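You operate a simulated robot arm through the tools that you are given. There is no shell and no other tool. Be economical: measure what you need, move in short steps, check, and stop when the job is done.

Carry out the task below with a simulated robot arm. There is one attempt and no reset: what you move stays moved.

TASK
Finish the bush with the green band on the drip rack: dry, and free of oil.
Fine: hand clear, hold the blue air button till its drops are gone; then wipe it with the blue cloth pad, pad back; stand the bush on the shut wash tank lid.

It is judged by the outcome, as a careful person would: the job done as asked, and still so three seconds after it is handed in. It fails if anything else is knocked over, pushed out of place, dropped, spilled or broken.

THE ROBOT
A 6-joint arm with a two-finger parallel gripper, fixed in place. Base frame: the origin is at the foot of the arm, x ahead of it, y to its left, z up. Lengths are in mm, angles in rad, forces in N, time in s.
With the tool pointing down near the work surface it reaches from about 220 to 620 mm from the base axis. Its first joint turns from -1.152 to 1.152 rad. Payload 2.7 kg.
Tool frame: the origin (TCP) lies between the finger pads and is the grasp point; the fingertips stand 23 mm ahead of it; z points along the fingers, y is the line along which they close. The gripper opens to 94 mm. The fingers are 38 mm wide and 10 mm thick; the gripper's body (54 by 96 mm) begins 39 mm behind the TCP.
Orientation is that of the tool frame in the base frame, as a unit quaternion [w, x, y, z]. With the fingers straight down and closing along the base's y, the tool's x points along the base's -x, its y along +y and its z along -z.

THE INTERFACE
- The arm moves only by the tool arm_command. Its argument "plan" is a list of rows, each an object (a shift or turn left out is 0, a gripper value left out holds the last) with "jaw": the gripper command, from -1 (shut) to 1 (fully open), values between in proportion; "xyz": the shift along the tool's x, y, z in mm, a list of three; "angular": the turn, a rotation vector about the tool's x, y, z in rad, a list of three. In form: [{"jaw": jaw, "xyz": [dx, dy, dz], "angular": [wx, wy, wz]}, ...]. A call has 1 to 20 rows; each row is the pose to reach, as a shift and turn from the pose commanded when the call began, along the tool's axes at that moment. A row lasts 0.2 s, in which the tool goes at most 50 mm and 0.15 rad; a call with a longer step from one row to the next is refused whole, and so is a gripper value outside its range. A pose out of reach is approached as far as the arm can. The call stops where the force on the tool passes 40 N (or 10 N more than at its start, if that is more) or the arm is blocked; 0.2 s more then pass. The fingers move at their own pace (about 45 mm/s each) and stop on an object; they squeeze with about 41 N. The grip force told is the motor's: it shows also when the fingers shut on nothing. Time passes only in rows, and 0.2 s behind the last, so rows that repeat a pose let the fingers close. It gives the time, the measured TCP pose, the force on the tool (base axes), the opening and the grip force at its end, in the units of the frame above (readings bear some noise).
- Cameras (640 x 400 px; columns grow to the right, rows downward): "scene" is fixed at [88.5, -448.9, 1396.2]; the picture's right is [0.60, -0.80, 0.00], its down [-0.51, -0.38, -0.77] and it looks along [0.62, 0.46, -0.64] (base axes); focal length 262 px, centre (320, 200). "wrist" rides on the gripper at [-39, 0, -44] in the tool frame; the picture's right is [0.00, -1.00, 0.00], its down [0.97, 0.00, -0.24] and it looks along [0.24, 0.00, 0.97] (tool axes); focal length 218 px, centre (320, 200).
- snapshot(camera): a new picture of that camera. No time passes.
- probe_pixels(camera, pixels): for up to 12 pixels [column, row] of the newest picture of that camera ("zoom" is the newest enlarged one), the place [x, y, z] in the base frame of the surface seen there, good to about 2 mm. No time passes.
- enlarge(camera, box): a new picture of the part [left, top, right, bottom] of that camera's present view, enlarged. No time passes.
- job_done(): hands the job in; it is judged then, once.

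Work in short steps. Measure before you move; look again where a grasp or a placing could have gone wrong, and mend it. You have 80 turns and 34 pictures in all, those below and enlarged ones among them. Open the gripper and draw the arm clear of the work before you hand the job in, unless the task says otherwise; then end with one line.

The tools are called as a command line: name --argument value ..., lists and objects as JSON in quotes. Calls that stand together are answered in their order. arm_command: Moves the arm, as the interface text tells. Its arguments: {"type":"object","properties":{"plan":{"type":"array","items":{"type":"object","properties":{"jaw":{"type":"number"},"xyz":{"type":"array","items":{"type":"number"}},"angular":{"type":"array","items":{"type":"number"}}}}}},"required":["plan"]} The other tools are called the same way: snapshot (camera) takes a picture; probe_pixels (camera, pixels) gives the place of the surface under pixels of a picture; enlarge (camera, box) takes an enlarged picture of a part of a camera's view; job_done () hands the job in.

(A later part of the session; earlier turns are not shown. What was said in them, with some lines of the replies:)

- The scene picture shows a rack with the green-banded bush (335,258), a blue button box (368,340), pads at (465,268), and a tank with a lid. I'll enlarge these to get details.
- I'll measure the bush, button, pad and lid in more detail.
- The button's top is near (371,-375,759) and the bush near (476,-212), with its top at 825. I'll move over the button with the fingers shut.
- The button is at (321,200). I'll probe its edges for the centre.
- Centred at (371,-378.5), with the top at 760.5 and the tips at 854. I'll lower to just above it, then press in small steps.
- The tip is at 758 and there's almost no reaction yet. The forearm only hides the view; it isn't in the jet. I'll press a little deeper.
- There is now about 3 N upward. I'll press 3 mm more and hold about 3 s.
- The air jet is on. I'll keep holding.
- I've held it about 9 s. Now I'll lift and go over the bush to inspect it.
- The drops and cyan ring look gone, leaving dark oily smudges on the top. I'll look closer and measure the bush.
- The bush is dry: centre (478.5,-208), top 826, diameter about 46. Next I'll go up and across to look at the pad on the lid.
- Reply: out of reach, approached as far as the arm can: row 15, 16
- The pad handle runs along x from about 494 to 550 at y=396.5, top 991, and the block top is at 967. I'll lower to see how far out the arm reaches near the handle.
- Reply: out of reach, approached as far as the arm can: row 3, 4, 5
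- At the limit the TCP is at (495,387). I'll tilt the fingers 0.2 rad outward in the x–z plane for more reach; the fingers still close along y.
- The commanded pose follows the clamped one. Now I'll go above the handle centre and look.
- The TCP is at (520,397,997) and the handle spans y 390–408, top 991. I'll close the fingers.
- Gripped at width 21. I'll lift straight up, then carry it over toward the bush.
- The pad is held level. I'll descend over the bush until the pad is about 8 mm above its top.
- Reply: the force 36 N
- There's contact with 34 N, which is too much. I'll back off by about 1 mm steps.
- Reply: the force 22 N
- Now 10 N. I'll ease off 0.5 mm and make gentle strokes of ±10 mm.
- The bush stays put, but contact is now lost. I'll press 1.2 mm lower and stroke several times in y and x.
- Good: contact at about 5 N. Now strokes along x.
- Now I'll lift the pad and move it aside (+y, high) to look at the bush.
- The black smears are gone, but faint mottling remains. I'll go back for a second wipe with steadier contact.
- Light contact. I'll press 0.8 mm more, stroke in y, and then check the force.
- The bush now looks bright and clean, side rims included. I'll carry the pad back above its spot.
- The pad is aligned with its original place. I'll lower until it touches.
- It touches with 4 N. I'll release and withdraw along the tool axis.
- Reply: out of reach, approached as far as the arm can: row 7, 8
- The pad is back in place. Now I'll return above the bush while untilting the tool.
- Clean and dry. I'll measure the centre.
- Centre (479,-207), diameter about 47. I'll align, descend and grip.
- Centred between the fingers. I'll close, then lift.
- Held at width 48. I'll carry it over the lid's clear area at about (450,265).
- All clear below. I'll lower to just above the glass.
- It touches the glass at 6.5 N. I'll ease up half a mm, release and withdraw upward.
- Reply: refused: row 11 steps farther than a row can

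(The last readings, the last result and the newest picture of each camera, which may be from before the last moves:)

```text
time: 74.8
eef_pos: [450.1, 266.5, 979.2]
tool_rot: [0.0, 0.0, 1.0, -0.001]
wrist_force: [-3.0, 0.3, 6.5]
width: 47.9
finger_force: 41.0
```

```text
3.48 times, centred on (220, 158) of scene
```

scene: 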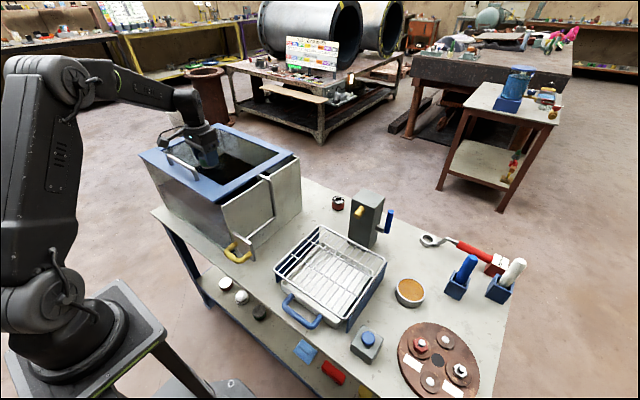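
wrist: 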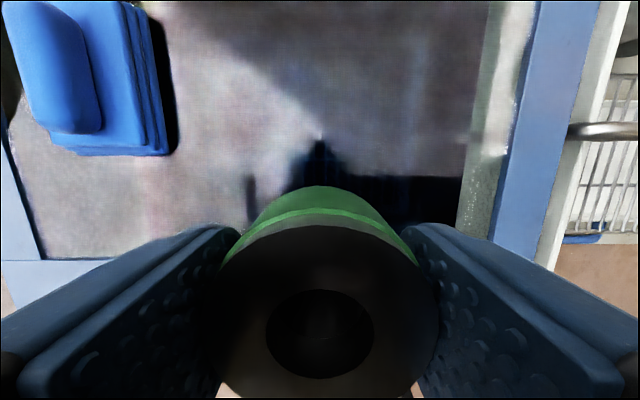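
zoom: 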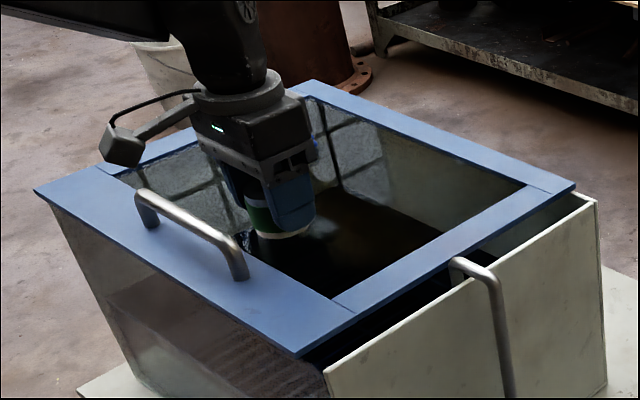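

That call was refused for its step size. I'll repeat it with shorter steps.

arm_command --plan '[{"jaw": -1, "xyz": [0, 0, -0.6]}, {"jaw": 0.0, "xyz": [0, 0, -0.6]}, {"jaw": 0.6, "xyz": [0, 0, -0.6]}, {"jaw": 0.6, "xyz": [0, 0, -0.6]}, {"jaw": 0.6, "xyz": [0, 0, -0.6]}, {"jaw": 0.6, "xyz": [0, 0, -20]}, {"jaw": 0.6, "xyz": [0, 0, -50]}, {"jaw": 0.6, "xyz": [0, 0, -90]}, {"jaw": 0.6, "xyz": [0, 0, -135]}, {"jaw": 0.6, "xyz": [35, -10, -160]}, {"jaw": 0.6, "xyz": [70, -35, -165]}, {"jaw": 0.6, "xyz": [90, -75, -165]}, {"jaw": 0.6, "xyz": [90, -120, -165]}, {"jaw": 0.6, "xyz": [90, -165, -165]}, {"jaw": 0.6, "xyz": [90, -210, -165]}, {"jaw": 0.6, "xyz": [90, -210, -165]}]'

snapshot --camera "scene"

enlarge --camera "scene" --box '[130, 100, 310, 215]'

```text
time: 78.2
eef_pos: [363.1, 56.9, 1142.9]
tool_rot: [0.001, -0.001, 1.0, 0.001]
wrist_force: [1.1, -0.1, -0.8]
width: 75.0
finger_force: 0.1
```

```text
4 pictures are left
```

scene: 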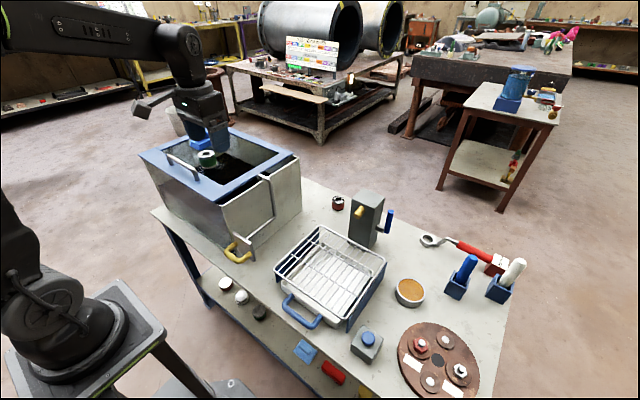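

```text
3.48 times, centred on (220, 158) of scene
```

zoom: 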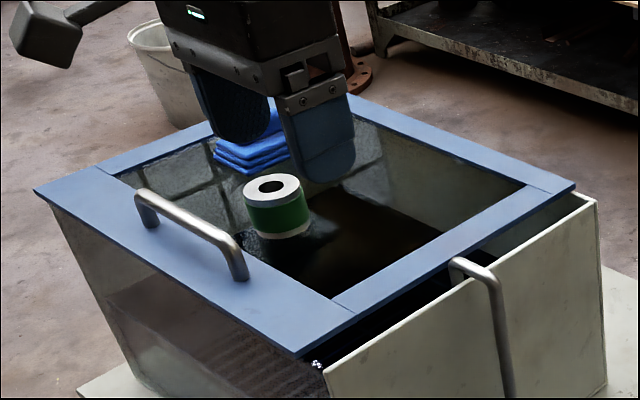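

The bush stands upright on the lid, clean and dry. The pad is back, nothing else was disturbed and the arm is clear, so I'm handing it in.

job_done

```text
The job is handed in.
```

The green-banded bush is dry and wiped clean of oil and stands upright on the shut wash tank lid, with the blue cloth pad back in its place on the lid; the job is handed in.
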